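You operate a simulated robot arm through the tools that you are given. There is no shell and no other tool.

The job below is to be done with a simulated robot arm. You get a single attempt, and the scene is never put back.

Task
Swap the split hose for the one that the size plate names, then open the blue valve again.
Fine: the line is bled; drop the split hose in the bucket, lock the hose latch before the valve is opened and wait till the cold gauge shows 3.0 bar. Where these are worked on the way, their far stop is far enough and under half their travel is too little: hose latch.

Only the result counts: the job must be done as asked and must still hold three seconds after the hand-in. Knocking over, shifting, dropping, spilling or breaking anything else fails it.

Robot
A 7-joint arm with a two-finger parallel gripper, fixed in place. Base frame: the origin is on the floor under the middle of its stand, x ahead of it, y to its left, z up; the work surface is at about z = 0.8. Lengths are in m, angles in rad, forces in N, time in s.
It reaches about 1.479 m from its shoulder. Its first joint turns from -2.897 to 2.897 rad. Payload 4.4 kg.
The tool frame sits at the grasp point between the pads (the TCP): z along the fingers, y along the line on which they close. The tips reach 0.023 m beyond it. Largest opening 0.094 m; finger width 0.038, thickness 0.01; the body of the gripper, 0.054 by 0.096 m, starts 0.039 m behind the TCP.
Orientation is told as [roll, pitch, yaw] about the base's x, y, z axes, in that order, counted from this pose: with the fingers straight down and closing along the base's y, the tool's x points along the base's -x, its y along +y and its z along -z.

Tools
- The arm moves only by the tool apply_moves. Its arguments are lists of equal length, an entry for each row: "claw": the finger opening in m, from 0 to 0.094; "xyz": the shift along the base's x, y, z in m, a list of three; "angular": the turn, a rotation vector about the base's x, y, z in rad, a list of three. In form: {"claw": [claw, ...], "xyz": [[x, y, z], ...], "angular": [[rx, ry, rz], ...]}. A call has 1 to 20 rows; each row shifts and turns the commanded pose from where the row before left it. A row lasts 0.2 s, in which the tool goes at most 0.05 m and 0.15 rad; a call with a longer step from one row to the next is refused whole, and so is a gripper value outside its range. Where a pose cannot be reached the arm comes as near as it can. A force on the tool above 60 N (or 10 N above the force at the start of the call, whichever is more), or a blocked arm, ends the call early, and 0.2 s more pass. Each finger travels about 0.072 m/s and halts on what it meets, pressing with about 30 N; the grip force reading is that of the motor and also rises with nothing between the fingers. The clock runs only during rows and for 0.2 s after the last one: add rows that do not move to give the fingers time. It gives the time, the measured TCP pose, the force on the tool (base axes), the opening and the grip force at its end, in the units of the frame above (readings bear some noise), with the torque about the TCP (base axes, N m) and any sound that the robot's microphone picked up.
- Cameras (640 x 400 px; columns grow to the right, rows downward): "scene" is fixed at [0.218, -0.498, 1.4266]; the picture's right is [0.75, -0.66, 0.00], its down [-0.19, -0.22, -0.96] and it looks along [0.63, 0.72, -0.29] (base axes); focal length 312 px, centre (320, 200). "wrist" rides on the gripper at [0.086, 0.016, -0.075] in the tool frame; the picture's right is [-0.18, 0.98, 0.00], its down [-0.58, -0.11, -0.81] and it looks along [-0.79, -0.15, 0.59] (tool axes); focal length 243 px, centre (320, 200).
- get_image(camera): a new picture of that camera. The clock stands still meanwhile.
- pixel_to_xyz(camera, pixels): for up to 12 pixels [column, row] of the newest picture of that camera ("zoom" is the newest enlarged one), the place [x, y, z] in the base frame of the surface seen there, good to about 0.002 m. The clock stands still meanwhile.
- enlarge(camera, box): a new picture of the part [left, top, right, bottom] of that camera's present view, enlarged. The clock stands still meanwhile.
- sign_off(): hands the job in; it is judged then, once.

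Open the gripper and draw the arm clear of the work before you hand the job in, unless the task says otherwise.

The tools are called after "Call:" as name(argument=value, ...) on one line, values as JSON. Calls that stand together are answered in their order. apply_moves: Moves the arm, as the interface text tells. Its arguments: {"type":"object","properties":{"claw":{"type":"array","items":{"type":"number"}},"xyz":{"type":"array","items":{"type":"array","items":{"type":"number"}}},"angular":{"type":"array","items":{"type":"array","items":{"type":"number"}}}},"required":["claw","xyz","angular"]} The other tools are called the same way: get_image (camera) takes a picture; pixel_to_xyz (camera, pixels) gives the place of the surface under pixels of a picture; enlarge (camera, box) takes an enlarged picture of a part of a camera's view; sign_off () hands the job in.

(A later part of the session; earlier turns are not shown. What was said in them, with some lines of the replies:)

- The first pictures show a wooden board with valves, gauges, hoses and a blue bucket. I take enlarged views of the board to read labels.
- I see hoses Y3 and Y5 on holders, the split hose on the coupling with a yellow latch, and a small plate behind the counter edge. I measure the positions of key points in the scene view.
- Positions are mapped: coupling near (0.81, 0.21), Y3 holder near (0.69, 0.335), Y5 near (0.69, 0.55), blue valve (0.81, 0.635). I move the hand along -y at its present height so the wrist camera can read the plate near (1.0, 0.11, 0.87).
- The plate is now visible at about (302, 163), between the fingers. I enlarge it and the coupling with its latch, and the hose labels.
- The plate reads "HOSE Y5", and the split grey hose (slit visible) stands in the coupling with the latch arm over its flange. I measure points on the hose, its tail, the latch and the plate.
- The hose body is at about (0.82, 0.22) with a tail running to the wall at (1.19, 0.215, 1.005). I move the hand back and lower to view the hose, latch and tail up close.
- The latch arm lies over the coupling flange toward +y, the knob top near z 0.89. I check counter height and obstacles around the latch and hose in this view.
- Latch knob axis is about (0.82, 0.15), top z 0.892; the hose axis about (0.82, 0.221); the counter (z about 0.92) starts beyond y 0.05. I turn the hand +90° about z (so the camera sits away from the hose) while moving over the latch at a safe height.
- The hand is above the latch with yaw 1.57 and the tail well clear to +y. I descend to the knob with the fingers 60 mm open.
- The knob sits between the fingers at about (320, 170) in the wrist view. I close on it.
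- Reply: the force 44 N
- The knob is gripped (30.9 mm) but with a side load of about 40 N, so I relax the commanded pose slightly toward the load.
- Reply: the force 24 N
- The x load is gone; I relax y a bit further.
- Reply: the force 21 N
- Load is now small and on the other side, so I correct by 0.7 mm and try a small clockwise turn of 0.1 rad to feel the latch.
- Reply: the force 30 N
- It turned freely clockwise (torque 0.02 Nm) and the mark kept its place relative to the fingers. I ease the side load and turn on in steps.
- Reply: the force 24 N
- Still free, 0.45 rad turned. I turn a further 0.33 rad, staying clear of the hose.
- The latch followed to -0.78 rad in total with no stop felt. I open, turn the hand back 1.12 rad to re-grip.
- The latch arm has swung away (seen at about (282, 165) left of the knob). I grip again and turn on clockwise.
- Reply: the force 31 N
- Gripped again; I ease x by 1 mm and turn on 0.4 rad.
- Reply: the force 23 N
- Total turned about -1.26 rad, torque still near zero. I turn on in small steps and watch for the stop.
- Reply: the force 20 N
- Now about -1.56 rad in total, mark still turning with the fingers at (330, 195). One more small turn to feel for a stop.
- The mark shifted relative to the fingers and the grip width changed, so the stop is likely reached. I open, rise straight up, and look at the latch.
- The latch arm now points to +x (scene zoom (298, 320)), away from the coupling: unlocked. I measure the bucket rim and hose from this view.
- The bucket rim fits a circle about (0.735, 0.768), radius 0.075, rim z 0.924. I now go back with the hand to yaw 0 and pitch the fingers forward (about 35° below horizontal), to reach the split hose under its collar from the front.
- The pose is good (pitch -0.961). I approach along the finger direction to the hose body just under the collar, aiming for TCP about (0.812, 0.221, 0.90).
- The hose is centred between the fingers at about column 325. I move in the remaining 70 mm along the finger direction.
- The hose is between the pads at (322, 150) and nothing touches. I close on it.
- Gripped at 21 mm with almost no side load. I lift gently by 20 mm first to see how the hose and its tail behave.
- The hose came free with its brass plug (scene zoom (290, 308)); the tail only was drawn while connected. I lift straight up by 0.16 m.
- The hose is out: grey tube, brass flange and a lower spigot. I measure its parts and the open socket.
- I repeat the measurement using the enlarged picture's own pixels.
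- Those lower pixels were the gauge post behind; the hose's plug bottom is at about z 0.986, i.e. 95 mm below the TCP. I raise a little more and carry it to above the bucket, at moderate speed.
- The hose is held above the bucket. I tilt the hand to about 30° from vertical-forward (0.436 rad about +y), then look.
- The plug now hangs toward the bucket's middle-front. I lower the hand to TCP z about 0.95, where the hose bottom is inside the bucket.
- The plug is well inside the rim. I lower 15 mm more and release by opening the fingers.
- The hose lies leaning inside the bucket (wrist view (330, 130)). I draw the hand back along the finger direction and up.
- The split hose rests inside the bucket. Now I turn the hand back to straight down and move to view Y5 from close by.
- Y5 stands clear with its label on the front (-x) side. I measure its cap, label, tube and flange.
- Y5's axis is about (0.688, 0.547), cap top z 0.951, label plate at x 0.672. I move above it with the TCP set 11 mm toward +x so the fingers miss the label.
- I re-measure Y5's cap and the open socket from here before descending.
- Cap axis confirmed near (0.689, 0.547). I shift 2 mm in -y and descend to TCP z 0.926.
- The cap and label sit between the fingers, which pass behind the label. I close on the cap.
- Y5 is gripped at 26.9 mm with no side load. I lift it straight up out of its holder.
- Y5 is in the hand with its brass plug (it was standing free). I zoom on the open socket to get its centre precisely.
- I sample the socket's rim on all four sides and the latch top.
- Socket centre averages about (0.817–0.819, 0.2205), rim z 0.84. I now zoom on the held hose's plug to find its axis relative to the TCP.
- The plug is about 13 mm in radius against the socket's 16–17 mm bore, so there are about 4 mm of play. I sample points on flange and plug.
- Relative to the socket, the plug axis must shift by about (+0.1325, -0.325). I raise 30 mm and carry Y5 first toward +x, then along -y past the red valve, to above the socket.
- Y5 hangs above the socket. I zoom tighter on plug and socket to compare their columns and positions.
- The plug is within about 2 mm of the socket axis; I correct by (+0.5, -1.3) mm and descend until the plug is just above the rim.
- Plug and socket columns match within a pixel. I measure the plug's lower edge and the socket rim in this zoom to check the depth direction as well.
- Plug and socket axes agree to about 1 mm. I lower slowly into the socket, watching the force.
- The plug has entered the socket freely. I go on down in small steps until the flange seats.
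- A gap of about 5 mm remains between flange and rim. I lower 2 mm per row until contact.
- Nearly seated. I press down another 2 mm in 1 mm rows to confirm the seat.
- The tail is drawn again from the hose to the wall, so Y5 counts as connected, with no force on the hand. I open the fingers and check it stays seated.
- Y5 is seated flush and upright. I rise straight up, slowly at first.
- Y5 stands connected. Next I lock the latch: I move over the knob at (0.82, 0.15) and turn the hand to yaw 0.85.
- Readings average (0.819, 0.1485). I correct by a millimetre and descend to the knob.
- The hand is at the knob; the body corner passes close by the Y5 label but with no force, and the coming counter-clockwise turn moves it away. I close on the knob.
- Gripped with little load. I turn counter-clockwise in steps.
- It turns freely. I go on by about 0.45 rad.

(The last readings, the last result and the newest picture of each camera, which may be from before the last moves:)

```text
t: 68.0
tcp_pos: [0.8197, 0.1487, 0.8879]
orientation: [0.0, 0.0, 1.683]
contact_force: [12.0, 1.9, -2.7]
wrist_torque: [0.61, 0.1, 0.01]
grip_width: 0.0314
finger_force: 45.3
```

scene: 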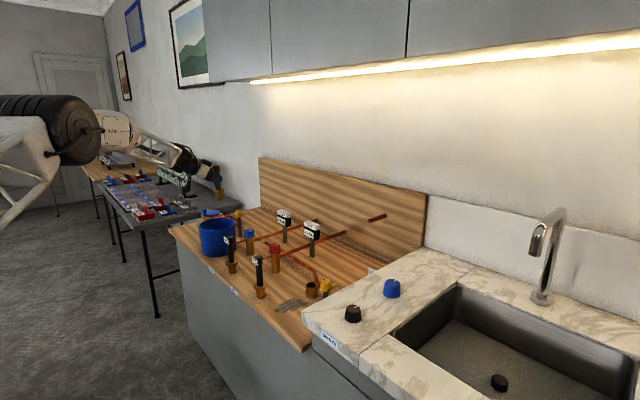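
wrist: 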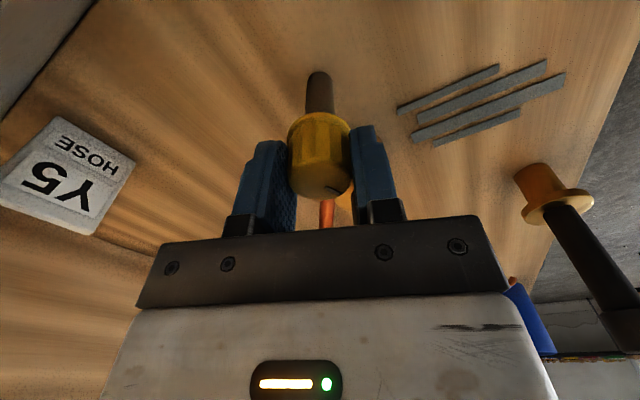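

Total +0.83 rad. The hose side stays clear, so I turn on another 0.5 rad.

Call:
apply_moves(claw=[0.015, 0.015, 0.015, 0.015, 0.015, 0.015], xyz=[[0.0004, 0, 0], [0, 0, 0], [0, 0, 0], [0, 0, 0], [0, 0, 0], [0, 0, 0]], angular=[[0, 0, 0.1], [0, 0, 0.1], [0, 0, 0.1], [0, 0, 0.1], [0, 0, 0.1], [0, 0, 0]])

Call:
get_image(camera="wrist")

Call:
enlarge(camera="scene", box=[280, 215, 376, 295])

```text
t: 69.4
tcp_pos: [0.8197, 0.1498, 0.8873]
orientation: [0.0, -0.001, 2.183]
contact_force: [-4.1, 16.2, -0.8]
wrist_torque: [0.78, 0.52, 0.01]
grip_width: 0.0313
finger_force: 45.1
```

```text
taken
```

wrist: 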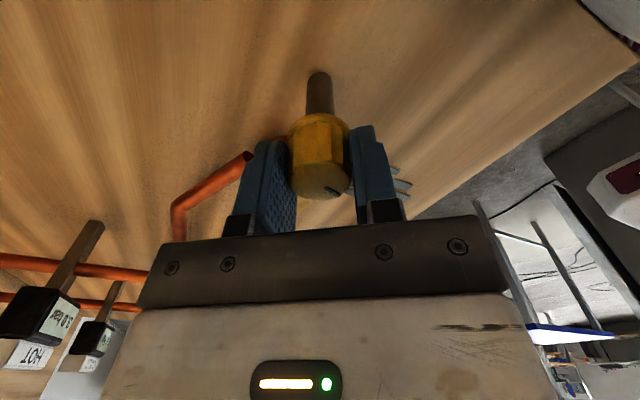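

```text
5.00 times, centred on (328, 255) of scene
```

zoom: 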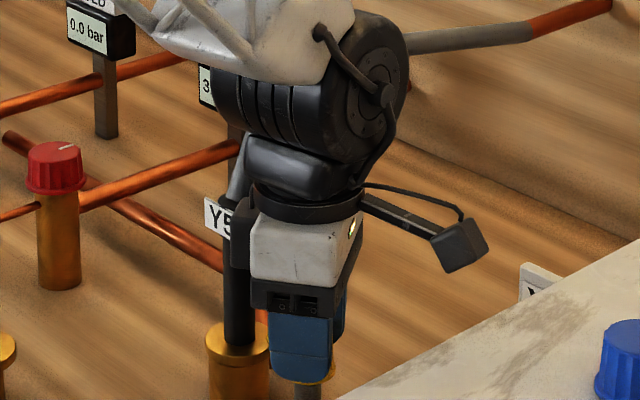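

Total +1.33 rad turned. I open, turn the hand back by 0.98 rad, and look at the latch before the last bit.

Call:
apply_moves(claw=[0.05, 0.06, 0.06, 0.06, 0.06, 0.06, 0.06, 0.06, 0.06, 0.06], xyz=[[0, 0, 0], [0, 0, 0], [0, 0, 0], [0, 0, 0], [0, 0, 0], [0, 0, 0], [0, 0, 0], [0, 0, 0], [0, 0, 0], [0, 0, 0]], angular=[[0, 0, 0], [0, 0, 0], [0, 0, -0.14], [0, 0, -0.14], [0, 0, -0.14], [0, 0, -0.14], [0, 0, -0.14], [0, 0, -0.14], [0, 0, -0.14], [0, 0, 0]])

Call:
get_image(camera="wrist")

Call:
enlarge(camera="scene", box=[280, 215, 376, 295])

```text
t: 71.6
tcp_pos: [0.8219, 0.1507, 0.8875]
orientation: [-0.001, 0.001, 1.201]
contact_force: [0.4, 0.5, 0.4]
wrist_torque: [0.0, 0.0, -0.01]
grip_width: 0.06
finger_force: 0.0
```

```text
taken
```

wrist: 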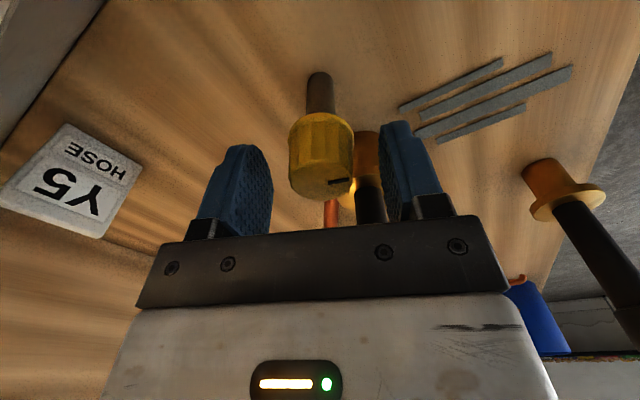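

```text
5.00 times, centred on (328, 255) of scene
```

zoom: 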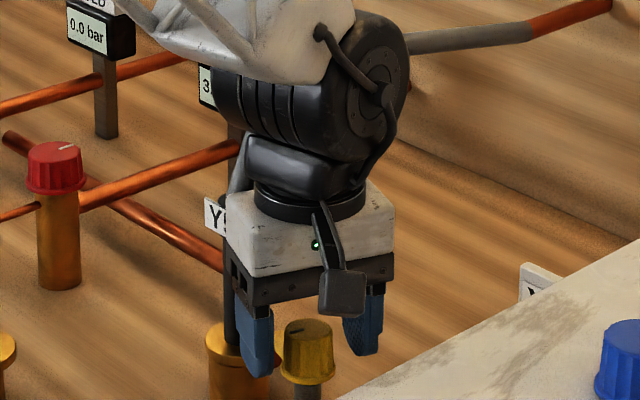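

The arm has swung toward the coupling. I grip again and turn the last part against the stop.

Call:
apply_moves(claw=[0.045, 0.03, 0.015, 0.015, 0.015, 0.015, 0.015], xyz=[[0, 0, 0], [0, 0, 0], [0, 0, 0], [0, 0, 0], [0, 0, 0], [0, 0, 0], [0, 0, 0]], angular=[[0, 0, 0], [0, 0, 0], [0, 0, 0], [0, 0, 0], [0, 0, 0.08], [0, 0, 0.08], [0, 0, 0]])

```text
t: 73.2
tcp_pos: [0.8196, 0.1505, 0.8884]
orientation: [-0.001, 0.001, 1.362]
contact_force: [-21.3, 6.4, 4.5]
wrist_torque: [0.52, -0.01, 0.01]
grip_width: 0.0315
finger_force: 44.8
```

Call:
apply_moves(claw=[0.015, 0.015, 0.015, 0.015], xyz=[[-0.0007, 0, 0], [0, 0, 0], [0, 0, 0], [0, 0, 0]], angular=[[0, 0, 0.06], [0, 0, 0.06], [0, 0, 0.06], [0, 0, 0]])

Call:
get_image(camera="wrist")

```text
t: 74.2
tcp_pos: [0.8199, 0.1493, 0.8874]
orientation: [0.0, 0.0, 1.542]
contact_force: [9.1, -3.2, -9.2]
wrist_torque: [0.22, -0.2, -0.16]
grip_width: 0.0312
finger_force: 44.9
```

```text
taken
```

wrist: 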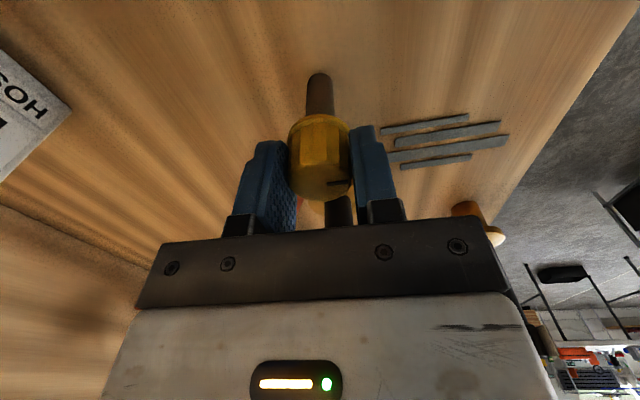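

The torque now shows -0.16 Nm of resistance and the mark sits at (335, 183) as in the original locked state: the stop is reached. I press a touch more, then open and rise to check.

Call:
apply_moves(claw=[0.015, 0.015, 0.05, 0.06, 0.06, 0.06, 0.06, 0.06, 0.06, 0.06, 0.06, 0.06], xyz=[[0, 0, 0], [0, 0, 0], [0, 0, 0], [0, 0, 0], [0, 0, 0], [0, 0, 0.03], [0, 0, 0.04], [0, 0, 0.04], [0, 0, 0.045], [0, 0, 0.045], [0, 0, 0.04], [0, 0, 0]], angular=[[0, 0, 0.04], [0, 0, 0], [0, 0, 0], [0, 0, 0], [0, 0, 0], [0, 0, 0], [0, 0, 0], [0, 0, 0], [0, 0, 0], [0, 0, 0], [0, 0, 0], [0, 0, 0]])

Call:
get_image(camera="wrist")

Call:
enlarge(camera="scene", box=[280, 215, 376, 300])

```text
t: 76.8
tcp_pos: [0.8204, 0.1497, 1.1289]
orientation: [0.0, 0.001, 1.58]
contact_force: [0.1, 0.4, 0.1]
wrist_torque: [-0.02, -0.01, 0.01]
grip_width: 0.0598
finger_force: 0.1
```

```text
taken
```

wrist: 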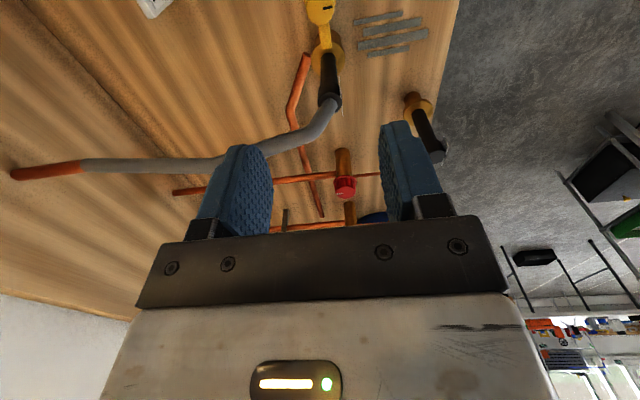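

```text
4.71 times, centred on (328, 258) of scene
```

zoom: 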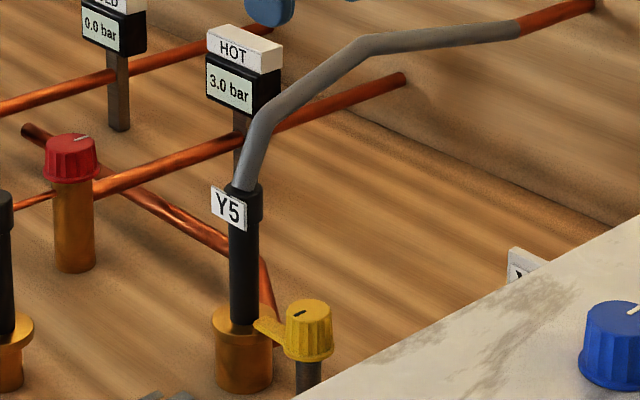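

The latch is back over the flange, same as the original locked state, and Y5 stands upright. Now I move along +y at this height to look at the blue valve.

Call:
apply_moves(claw=[0.06, 0.06, 0.06, 0.06, 0.06, 0.06, 0.06, 0.06, 0.06], xyz=[[0, 0.03, 0], [0, 0.04, 0], [0, 0.04, 0], [0, 0.04, 0], [0, 0.04, 0], [0, 0.04, 0], [0, 0.04, 0], [0, 0.03, 0], [0, 0, 0]], angular=[[0, 0, 0], [0, 0, 0], [0, 0, 0], [0, 0, 0], [0, 0, 0], [0, 0, 0], [0, 0, 0], [0, 0, 0], [0, 0, 0]])

Call:
get_image(camera="wrist")

Call:
enlarge(camera="wrist", box=[250, 60, 410, 160])

Call:
enlarge(camera="scene", box=[224, 215, 288, 255])

```text
t: 78.8
tcp_pos: [0.8197, 0.4481, 1.1292]
orientation: [0.0, -0.001, 1.58]
contact_force: [0.0, -0.5, -0.4]
wrist_torque: [-0.01, 0.02, 0.02]
grip_width: 0.0602
finger_force: 0.1
```

```text
taken
```

wrist: 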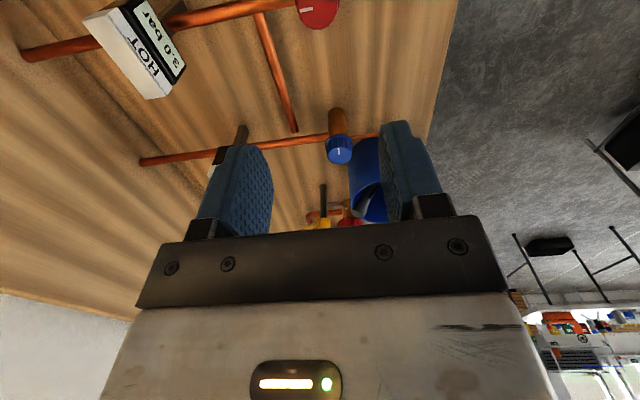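

```text
4.00 times, centred on (330, 110) of wrist
```

zoom: 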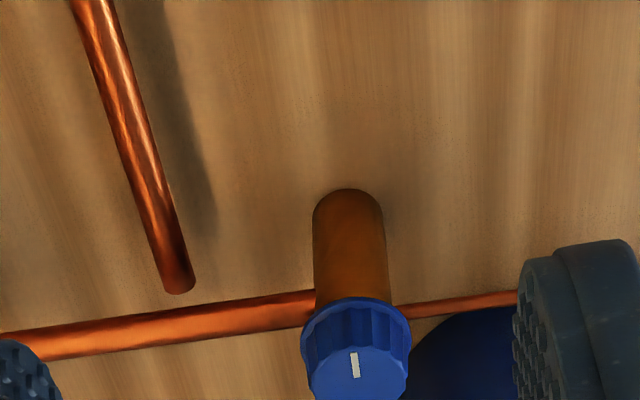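

```text
10.00 times, centred on (256, 235) of scene
```

zoom: 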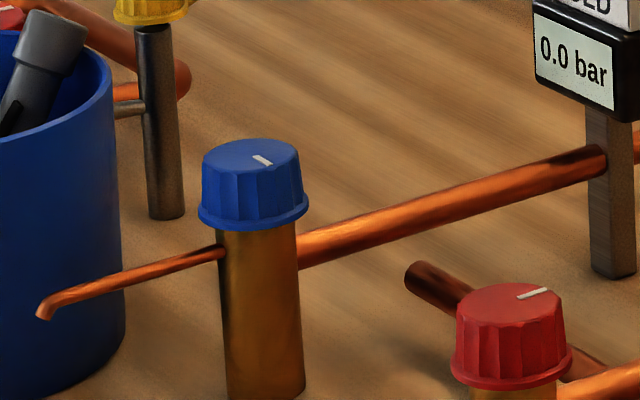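

Blue's mark points to -y (closed, across the pipe); the red one, which is open, points to +x along its pipe. So opening is a +90° (counter-clockwise) turn; I measure the blue knob's centre.

Call:
pixel_to_xyz(camera="zoom", pixels=[[252, 156], [210, 158], [294, 155], [252, 143], [252, 171], [252, 200], [260, 300], [252, 220], [262, 161]])

Call:
pixel_to_xyz(camera="wrist", pixels=[[340, 152], [328, 152], [351, 152], [340, 140], [340, 160], [338, 120]])

```text
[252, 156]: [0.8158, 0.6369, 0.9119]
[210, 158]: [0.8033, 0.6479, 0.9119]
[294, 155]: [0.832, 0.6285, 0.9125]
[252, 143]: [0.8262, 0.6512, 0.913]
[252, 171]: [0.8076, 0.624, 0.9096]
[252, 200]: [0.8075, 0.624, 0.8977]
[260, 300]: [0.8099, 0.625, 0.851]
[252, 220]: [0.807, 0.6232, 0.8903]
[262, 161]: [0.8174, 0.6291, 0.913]
```

```text
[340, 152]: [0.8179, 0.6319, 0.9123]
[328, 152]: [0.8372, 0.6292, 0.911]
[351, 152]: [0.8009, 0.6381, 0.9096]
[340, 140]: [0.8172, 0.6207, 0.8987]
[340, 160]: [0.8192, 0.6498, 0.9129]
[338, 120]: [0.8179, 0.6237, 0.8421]
```

Knob centre is about (0.8195, 0.637), top z 0.912. I check the pipe's height next to it.

Call:
pixel_to_xyz(camera="zoom", pixels=[[320, 235], [360, 222], [205, 254], [150, 270], [320, 250], [530, 175]])

```text
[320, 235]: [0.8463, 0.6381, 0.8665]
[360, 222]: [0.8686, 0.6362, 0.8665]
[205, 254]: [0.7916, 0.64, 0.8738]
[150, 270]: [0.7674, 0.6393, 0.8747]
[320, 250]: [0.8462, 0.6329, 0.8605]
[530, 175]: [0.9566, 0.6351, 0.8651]
```

Pipes top out at about z 0.876, so tips at 0.886 are clear. I move over the valve with the hand turned back to yaw 0.6.

Call:
apply_moves(claw=[0.06, 0.06, 0.06, 0.06, 0.06, 0.06, 0.06, 0.06, 0.06], xyz=[[0, 0.027, 0], [0, 0.027, 0], [0, 0.027, 0], [0, 0.027, 0], [0, 0.027, 0], [0, 0.027, 0], [0, 0.027, 0], [0, 0, 0], [0, 0, 0]], angular=[[0, 0, -0.14], [0, 0, -0.14], [0, 0, -0.14], [0, 0, -0.14], [0, 0, -0.14], [0, 0, -0.14], [0, 0, -0.14], [0, 0, 0], [0, 0, 0]])

Call:
apply_moves(claw=[0.06], xyz=[[0, 0, 0]], angular=[[0, 0, 0]])

Call:
get_image(camera="scene")

```text
t: 80.8
tcp_pos: [0.8189, 0.6388, 1.1279]
orientation: [0.0, 0.0, 0.6]
contact_force: [0.2, 0.2, 0.4]
wrist_torque: [0.0, 0.01, -0.02]
grip_width: 0.06
finger_force: 0.1
```

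```text
t: 81.2
tcp_pos: [0.8187, 0.6375, 1.128]
orientation: [-0.001, 0.0, 0.602]
contact_force: [0.0, -0.8, -0.2]
wrist_torque: [-0.01, 0.0, -0.01]
grip_width: 0.0597
finger_force: 0.0
```

```text
taken
```

scene: 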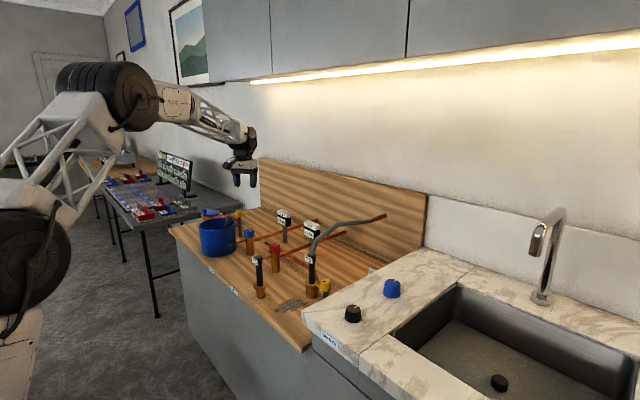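

The hand is above the valve. I descend to TCP z about 0.909.

Call:
apply_moves(claw=[0.06, 0.06, 0.06, 0.06, 0.06, 0.06, 0.06, 0.06, 0.06], xyz=[[0.0005, -0.001, -0.03], [0, 0, -0.03], [0, 0, -0.03], [0, 0, -0.03], [0, 0, -0.03], [0, 0, -0.03], [0, 0, -0.025], [0, 0, -0.014], [0, 0, 0]], angular=[[0, 0, 0], [0, 0, 0], [0, 0, 0], [0, 0, 0], [0, 0, 0], [0, 0, 0], [0, 0, 0], [0, 0, 0], [0, 0, 0]])

Call:
get_image(camera="wrist")

Call:
enlarge(camera="scene", box=[200, 190, 296, 255])

```text
t: 83.2
tcp_pos: [0.8215, 0.638, 0.9085]
orientation: [0.001, -0.003, 0.601]
contact_force: [0.2, -0.2, -0.1]
wrist_torque: [-0.01, 0.02, -0.01]
grip_width: 0.06
finger_force: 0.1
```

```text
taken
```

wrist: 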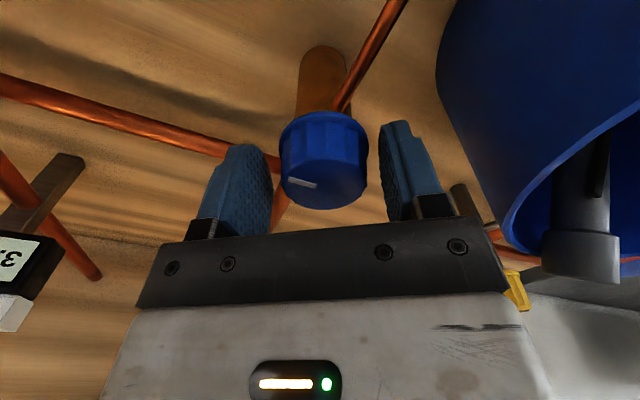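

```text
6.15 times, centred on (248, 222) of scene
```

zoom: 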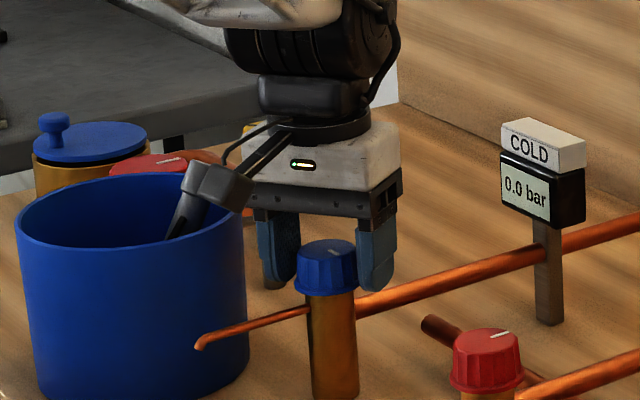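

The knob is centred at (325, 160) between the fingers. I close on it.

Call:
apply_moves(claw=[0.045, 0.03, 0.02, 0.02], xyz=[[0, 0, 0], [0, 0, 0], [0, 0, 0], [0, 0, 0]], angular=[[0, 0, 0], [0, 0, 0], [0, 0, 0], [0, 0, 0]])

```text
t: 84.2
tcp_pos: [0.8214, 0.6386, 0.9088]
orientation: [0.0, 0.0, 0.602]
contact_force: [-23.3, 34.1, -0.9]
wrist_torque: [0.27, -0.28, 0.03]
grip_width: 0.0416
finger_force: 45.3
```

Gripped at 41.6 mm with a 41 N side load along the closing line; I shift 1.4 mm with the load to ease it.

Call:
apply_moves(claw=[0.02, 0.02], xyz=[[-0.0008, 0.0012, 0], [0, 0, 0]], angular=[[0, 0, 0], [0, 0, 0]])

```text
t: 84.8
tcp_pos: [0.8192, 0.6384, 0.9092]
orientation: [0.001, -0.001, 0.602]
contact_force: [-12.7, 28.9, 0.0]
wrist_torque: [0.04, 1.25, 0.01]
grip_width: 0.0421
finger_force: 45.3
```

Call:
apply_moves(claw=[0.02, 0.02], xyz=[[-0.0004, 0.001, 0], [0, 0, 0]], angular=[[0, 0, 0], [0, 0, 0]])

```text
t: 85.4
tcp_pos: [0.8203, 0.6397, 0.9082]
orientation: [-0.001, -0.002, 0.601]
contact_force: [-1.0, 4.4, -1.2]
wrist_torque: [0.97, -0.86, -0.04]
grip_width: 0.0418
finger_force: 45.4
```

The load is gone. I start turning counter-clockwise gently by 0.2 rad.

Call:
apply_moves(claw=[0.02, 0.02, 0.02], xyz=[[0, 0, 0], [0, 0, 0], [0, 0, 0]], angular=[[0, 0, 0.1], [0, 0, 0.1], [0, 0, 0]])

Call:
get_image(camera="wrist")

```text
t: 86.2
tcp_pos: [0.8199, 0.6397, 0.9087]
orientation: [-0.001, -0.001, 0.801]
contact_force: [4.7, -18.2, 1.8]
wrist_torque: [0.14, -0.03, -0.06]
grip_width: 0.0416
finger_force: 44.8
```

```text
taken
```

wrist: 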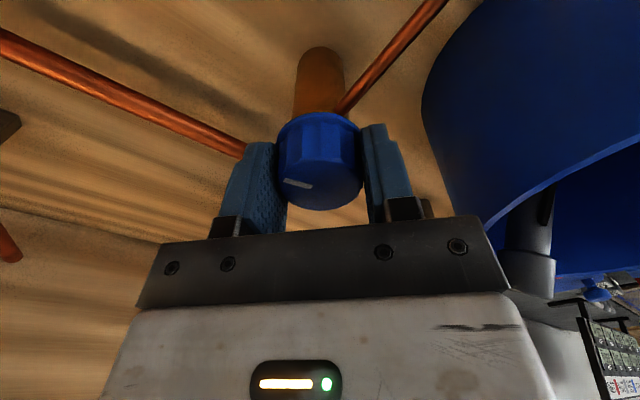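

The mark keeps its place between the fingers (298, 183), so the knob turns. I go on in steps of 0.1 rad.

Call:
apply_moves(claw=[0.02, 0.02, 0.02, 0.02, 0.02], xyz=[[0.0002, -0.0006, 0], [0, 0, 0], [0, 0, 0], [0, 0, 0], [0, 0, 0]], angular=[[0, 0, 0.1], [0, 0, 0.1], [0, 0, 0.1], [0, 0, 0.1], [0, 0, 0]])

Call:
get_image(camera="wrist")

Call:
enlarge(camera="scene", box=[200, 190, 328, 290])

```text
t: 87.4
tcp_pos: [0.8199, 0.6384, 0.9086]
orientation: [-0.001, 0.001, 1.201]
contact_force: [14.2, -20.9, -4.5]
wrist_torque: [-0.05, -0.59, -0.01]
grip_width: 0.0416
finger_force: 44.9
```

```text
taken
```

wrist: 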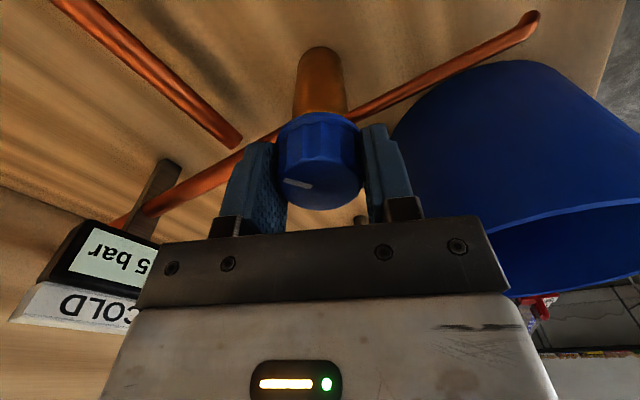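

```text
4.00 times, centred on (264, 240) of scene
```

zoom: 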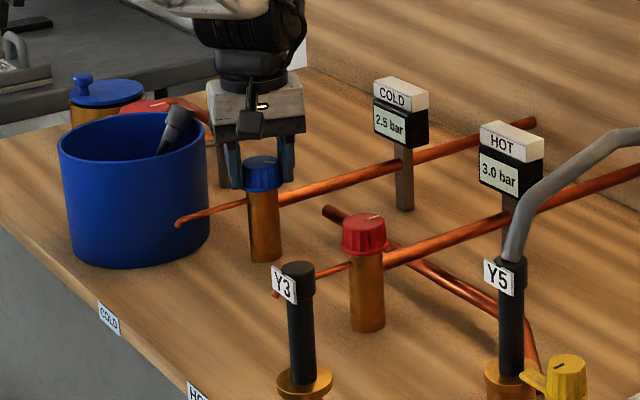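

The cold gauge already shows 2.5 bar and is rising. I turn on toward fully open, in line with the pipe like the red one.

Call:
apply_moves(claw=[0.02, 0.02, 0.02, 0.02, 0.02, 0.02], xyz=[[0.0005, -0.0007, 0], [0, 0, 0], [0, 0, 0], [0, 0, 0], [0, 0, 0], [0, 0, 0]], angular=[[0, 0, 0.1], [0, 0, 0.1], [0, 0, 0.1], [0, 0, 0.1], [0, 0, 0.1], [0, 0, 0]])

Call:
get_image(camera="wrist")

Call:
enlarge(camera="scene", box=[200, 190, 328, 290])

```text
t: 88.8
tcp_pos: [0.8193, 0.6402, 0.9084]
orientation: [-0.001, -0.002, 1.705]
contact_force: [25.2, 3.9, -16.2]
wrist_torque: [0.6, 0.29, -0.03]
grip_width: 0.0416
finger_force: 44.8
```

```text
taken
```

wrist: 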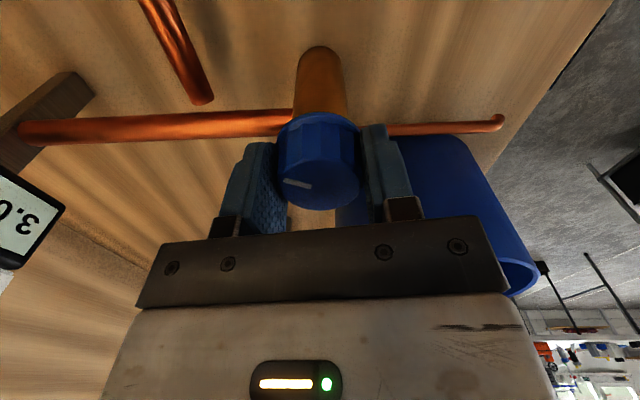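

```text
4.00 times, centred on (264, 240) of scene
```

zoom: 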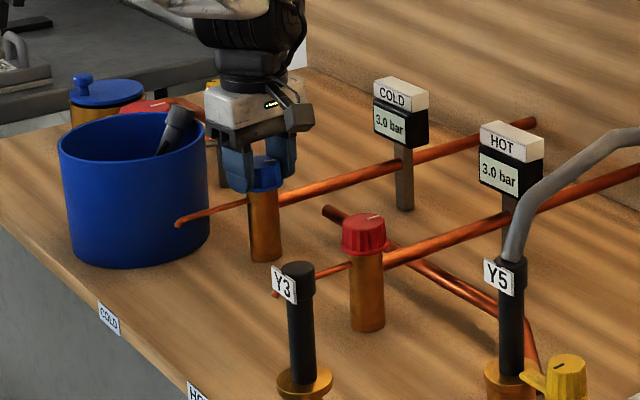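

The cold gauge reads 3.0 bar at +1.1 rad. I complete the turn toward the full 90° while watching for the stop.

Call:
apply_moves(claw=[0.02, 0.02, 0.02, 0.02, 0.02, 0.02], xyz=[[0.0008, 0, 0], [0, 0, 0], [0, 0, 0], [0, 0, 0], [0, 0, 0], [0, 0, 0]], angular=[[0, 0, 0.1], [0, 0, 0.1], [0, 0, 0.1], [0, 0, 0.1], [0, 0, 0.08], [0, 0, 0]])

Call:
get_image(camera="wrist")

Call:
enlarge(camera="scene", box=[200, 190, 328, 290])

```text
t: 90.2
tcp_pos: [0.8203, 0.6395, 0.9086]
orientation: [-0.002, -0.001, 2.183]
contact_force: [5.5, 4.3, -10.4]
wrist_torque: [0.43, -0.05, -0.72]
grip_width: 0.0417
finger_force: 45.0
```

```text
taken
```

wrist: 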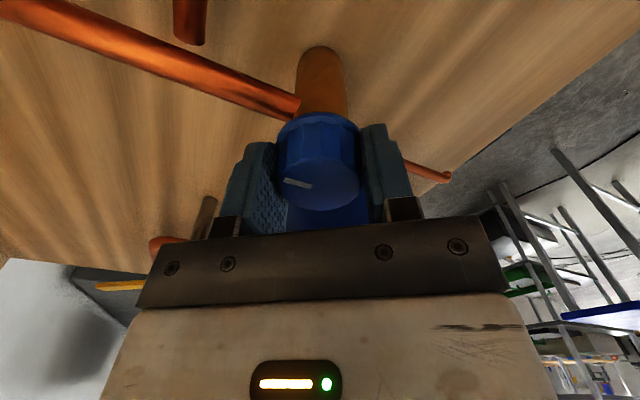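

```text
4.00 times, centred on (264, 240) of scene
```

zoom: 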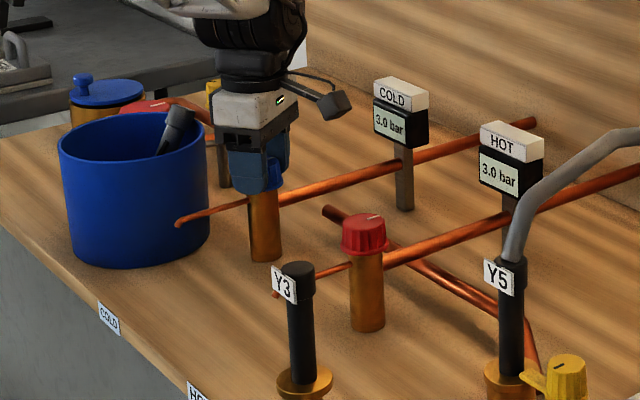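

The torque of -0.72 Nm marks the stop; the cold gauge shows 3.0 bar. I open the fingers and rise clear.

Call:
apply_moves(claw=[0.035, 0.05, 0.07, 0.07, 0.07, 0.07, 0.07, 0.07, 0.07, 0.07, 0.07, 0.07], xyz=[[0, 0, 0], [0, 0, 0], [0, 0, 0], [0, 0, 0], [0, 0, 0.02], [0, 0, 0.03], [0, 0, 0.04], [0, 0, 0.045], [0, 0, 0.045], [0, 0, 0.045], [0, 0, 0.045], [0, 0, 0]], angular=[[0, 0, -0.03], [0, 0, 0], [0, 0, 0], [0, 0, 0], [0, 0, 0], [0, 0, 0], [0, 0, 0], [0, 0, 0], [0, 0, 0], [0, 0, 0], [0, 0, 0], [0, 0, 0]])

Call:
enlarge(camera="scene", box=[190, 195, 342, 295])

```text
t: 92.8
tcp_pos: [0.8216, 0.6406, 1.1801]
orientation: [0.001, 0.001, 2.151]
contact_force: [-1.2, 0.4, -0.4]
wrist_torque: [0.01, 0.01, 0.0]
grip_width: 0.0701
finger_force: 0.1
```

```text
4.00 times, centred on (266, 245) of scene
```

zoom: 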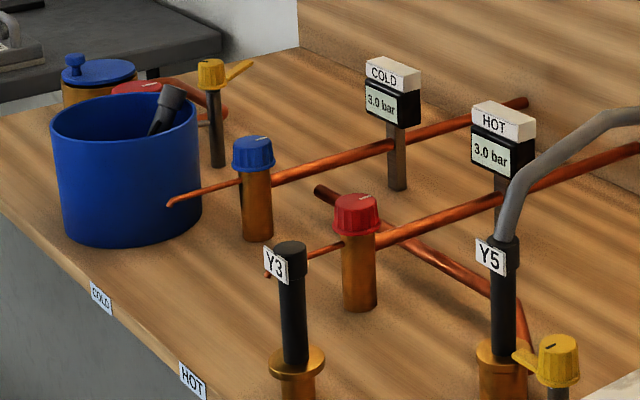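

Blue's mark now matches the open red one, cold shows 3.0 bar, Y5 is latched, the split hose is in the bucket. I draw the arm back clear and wait a few moments.

Call:
apply_moves(claw=[0.07, 0.07, 0.07, 0.07, 0.07, 0.07, 0.07, 0.07, 0.07, 0.07, 0.07, 0.07, 0.07, 0.07, 0.07, 0.07], xyz=[[-0.03, -0.01, 0.01], [-0.035, -0.01, 0.01], [-0.035, -0.01, 0.01], [-0.035, -0.01, 0], [-0.03, -0.01, 0], [-0.03, -0.01, 0], [0, 0, 0], [0, 0, 0], [0, 0, 0], [0, 0, 0], [0, 0, 0], [0, 0, 0], [0, 0, 0], [0, 0, 0], [0, 0, 0], [0, 0, 0]], angular=[[0, 0, -0.14], [0, 0, -0.14], [0, 0, -0.14], [0, 0, -0.14], [0, 0, -0.14], [0, 0, -0.14], [0, 0, -0.14], [0, 0, -0.14], [0, 0, -0.14], [0, 0, -0.14], [0, 0, -0.14], [0, 0, -0.14], [0, 0, -0.14], [0, 0, -0.14], [0, 0, -0.14], [0, 0, 0]])

Call:
get_image(camera="scene")

Call:
enlarge(camera="scene", box=[190, 195, 342, 295])

Call:
get_image(camera="wrist")

```text
t: 96.2
tcp_pos: [0.6268, 0.5781, 1.2086]
orientation: [0.0, 0.001, 0.051]
contact_force: [-0.3, 0.2, 0.1]
wrist_torque: [-0.01, 0.0, 0.03]
grip_width: 0.0699
finger_force: 0.1
```

```text
taken
```

scene: 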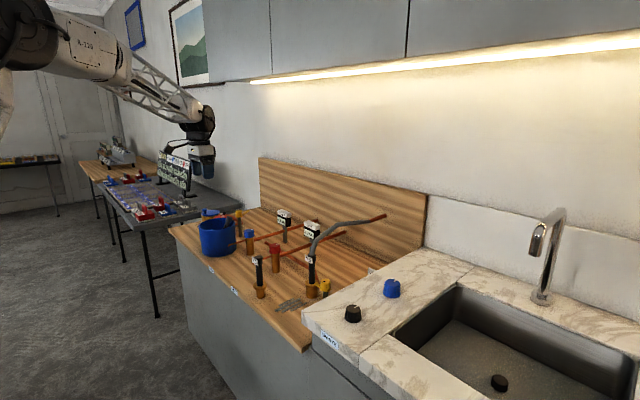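

```text
4.00 times, centred on (266, 245) of scene
```

zoom: 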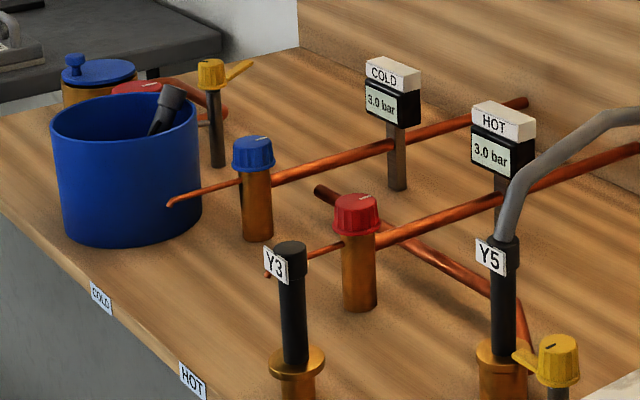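

```text
taken
```

wrist: 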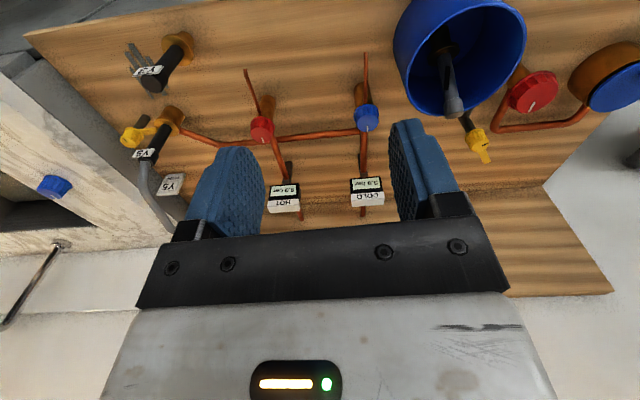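

Everything holds: cold gauge 3.0 bar, Y5 seated and latched, blue valve open, the split hose in the bucket, all else in place, and the arm is clear with the gripper open. I hand the job in.

Call:
sign_off()

```text
The job is handed in.
```

The split hose is swapped for Y5, the one the size plate names, and the blue valve is open again. I've handed the job in, but no verdict came back.

- **Split hose:** it is in the blue bucket, leaning on the inside with its top just above the rim.
- **Y5 hose:** it is seated flush in the coupling and connected.
- **Hose latch:** I turned it to its far stop to unlock it and back to its stop to lock it, before touching the valve.
- **Blue valve:** it is turned to its stop, in line with the pipe.
- **Cold gauge:** it shows 3.0 bar and still did about six seconds later.

Y3, the red valve and everything else on the board looked unmoved in the last pictures. The gripper is open and the arm is drawn back.
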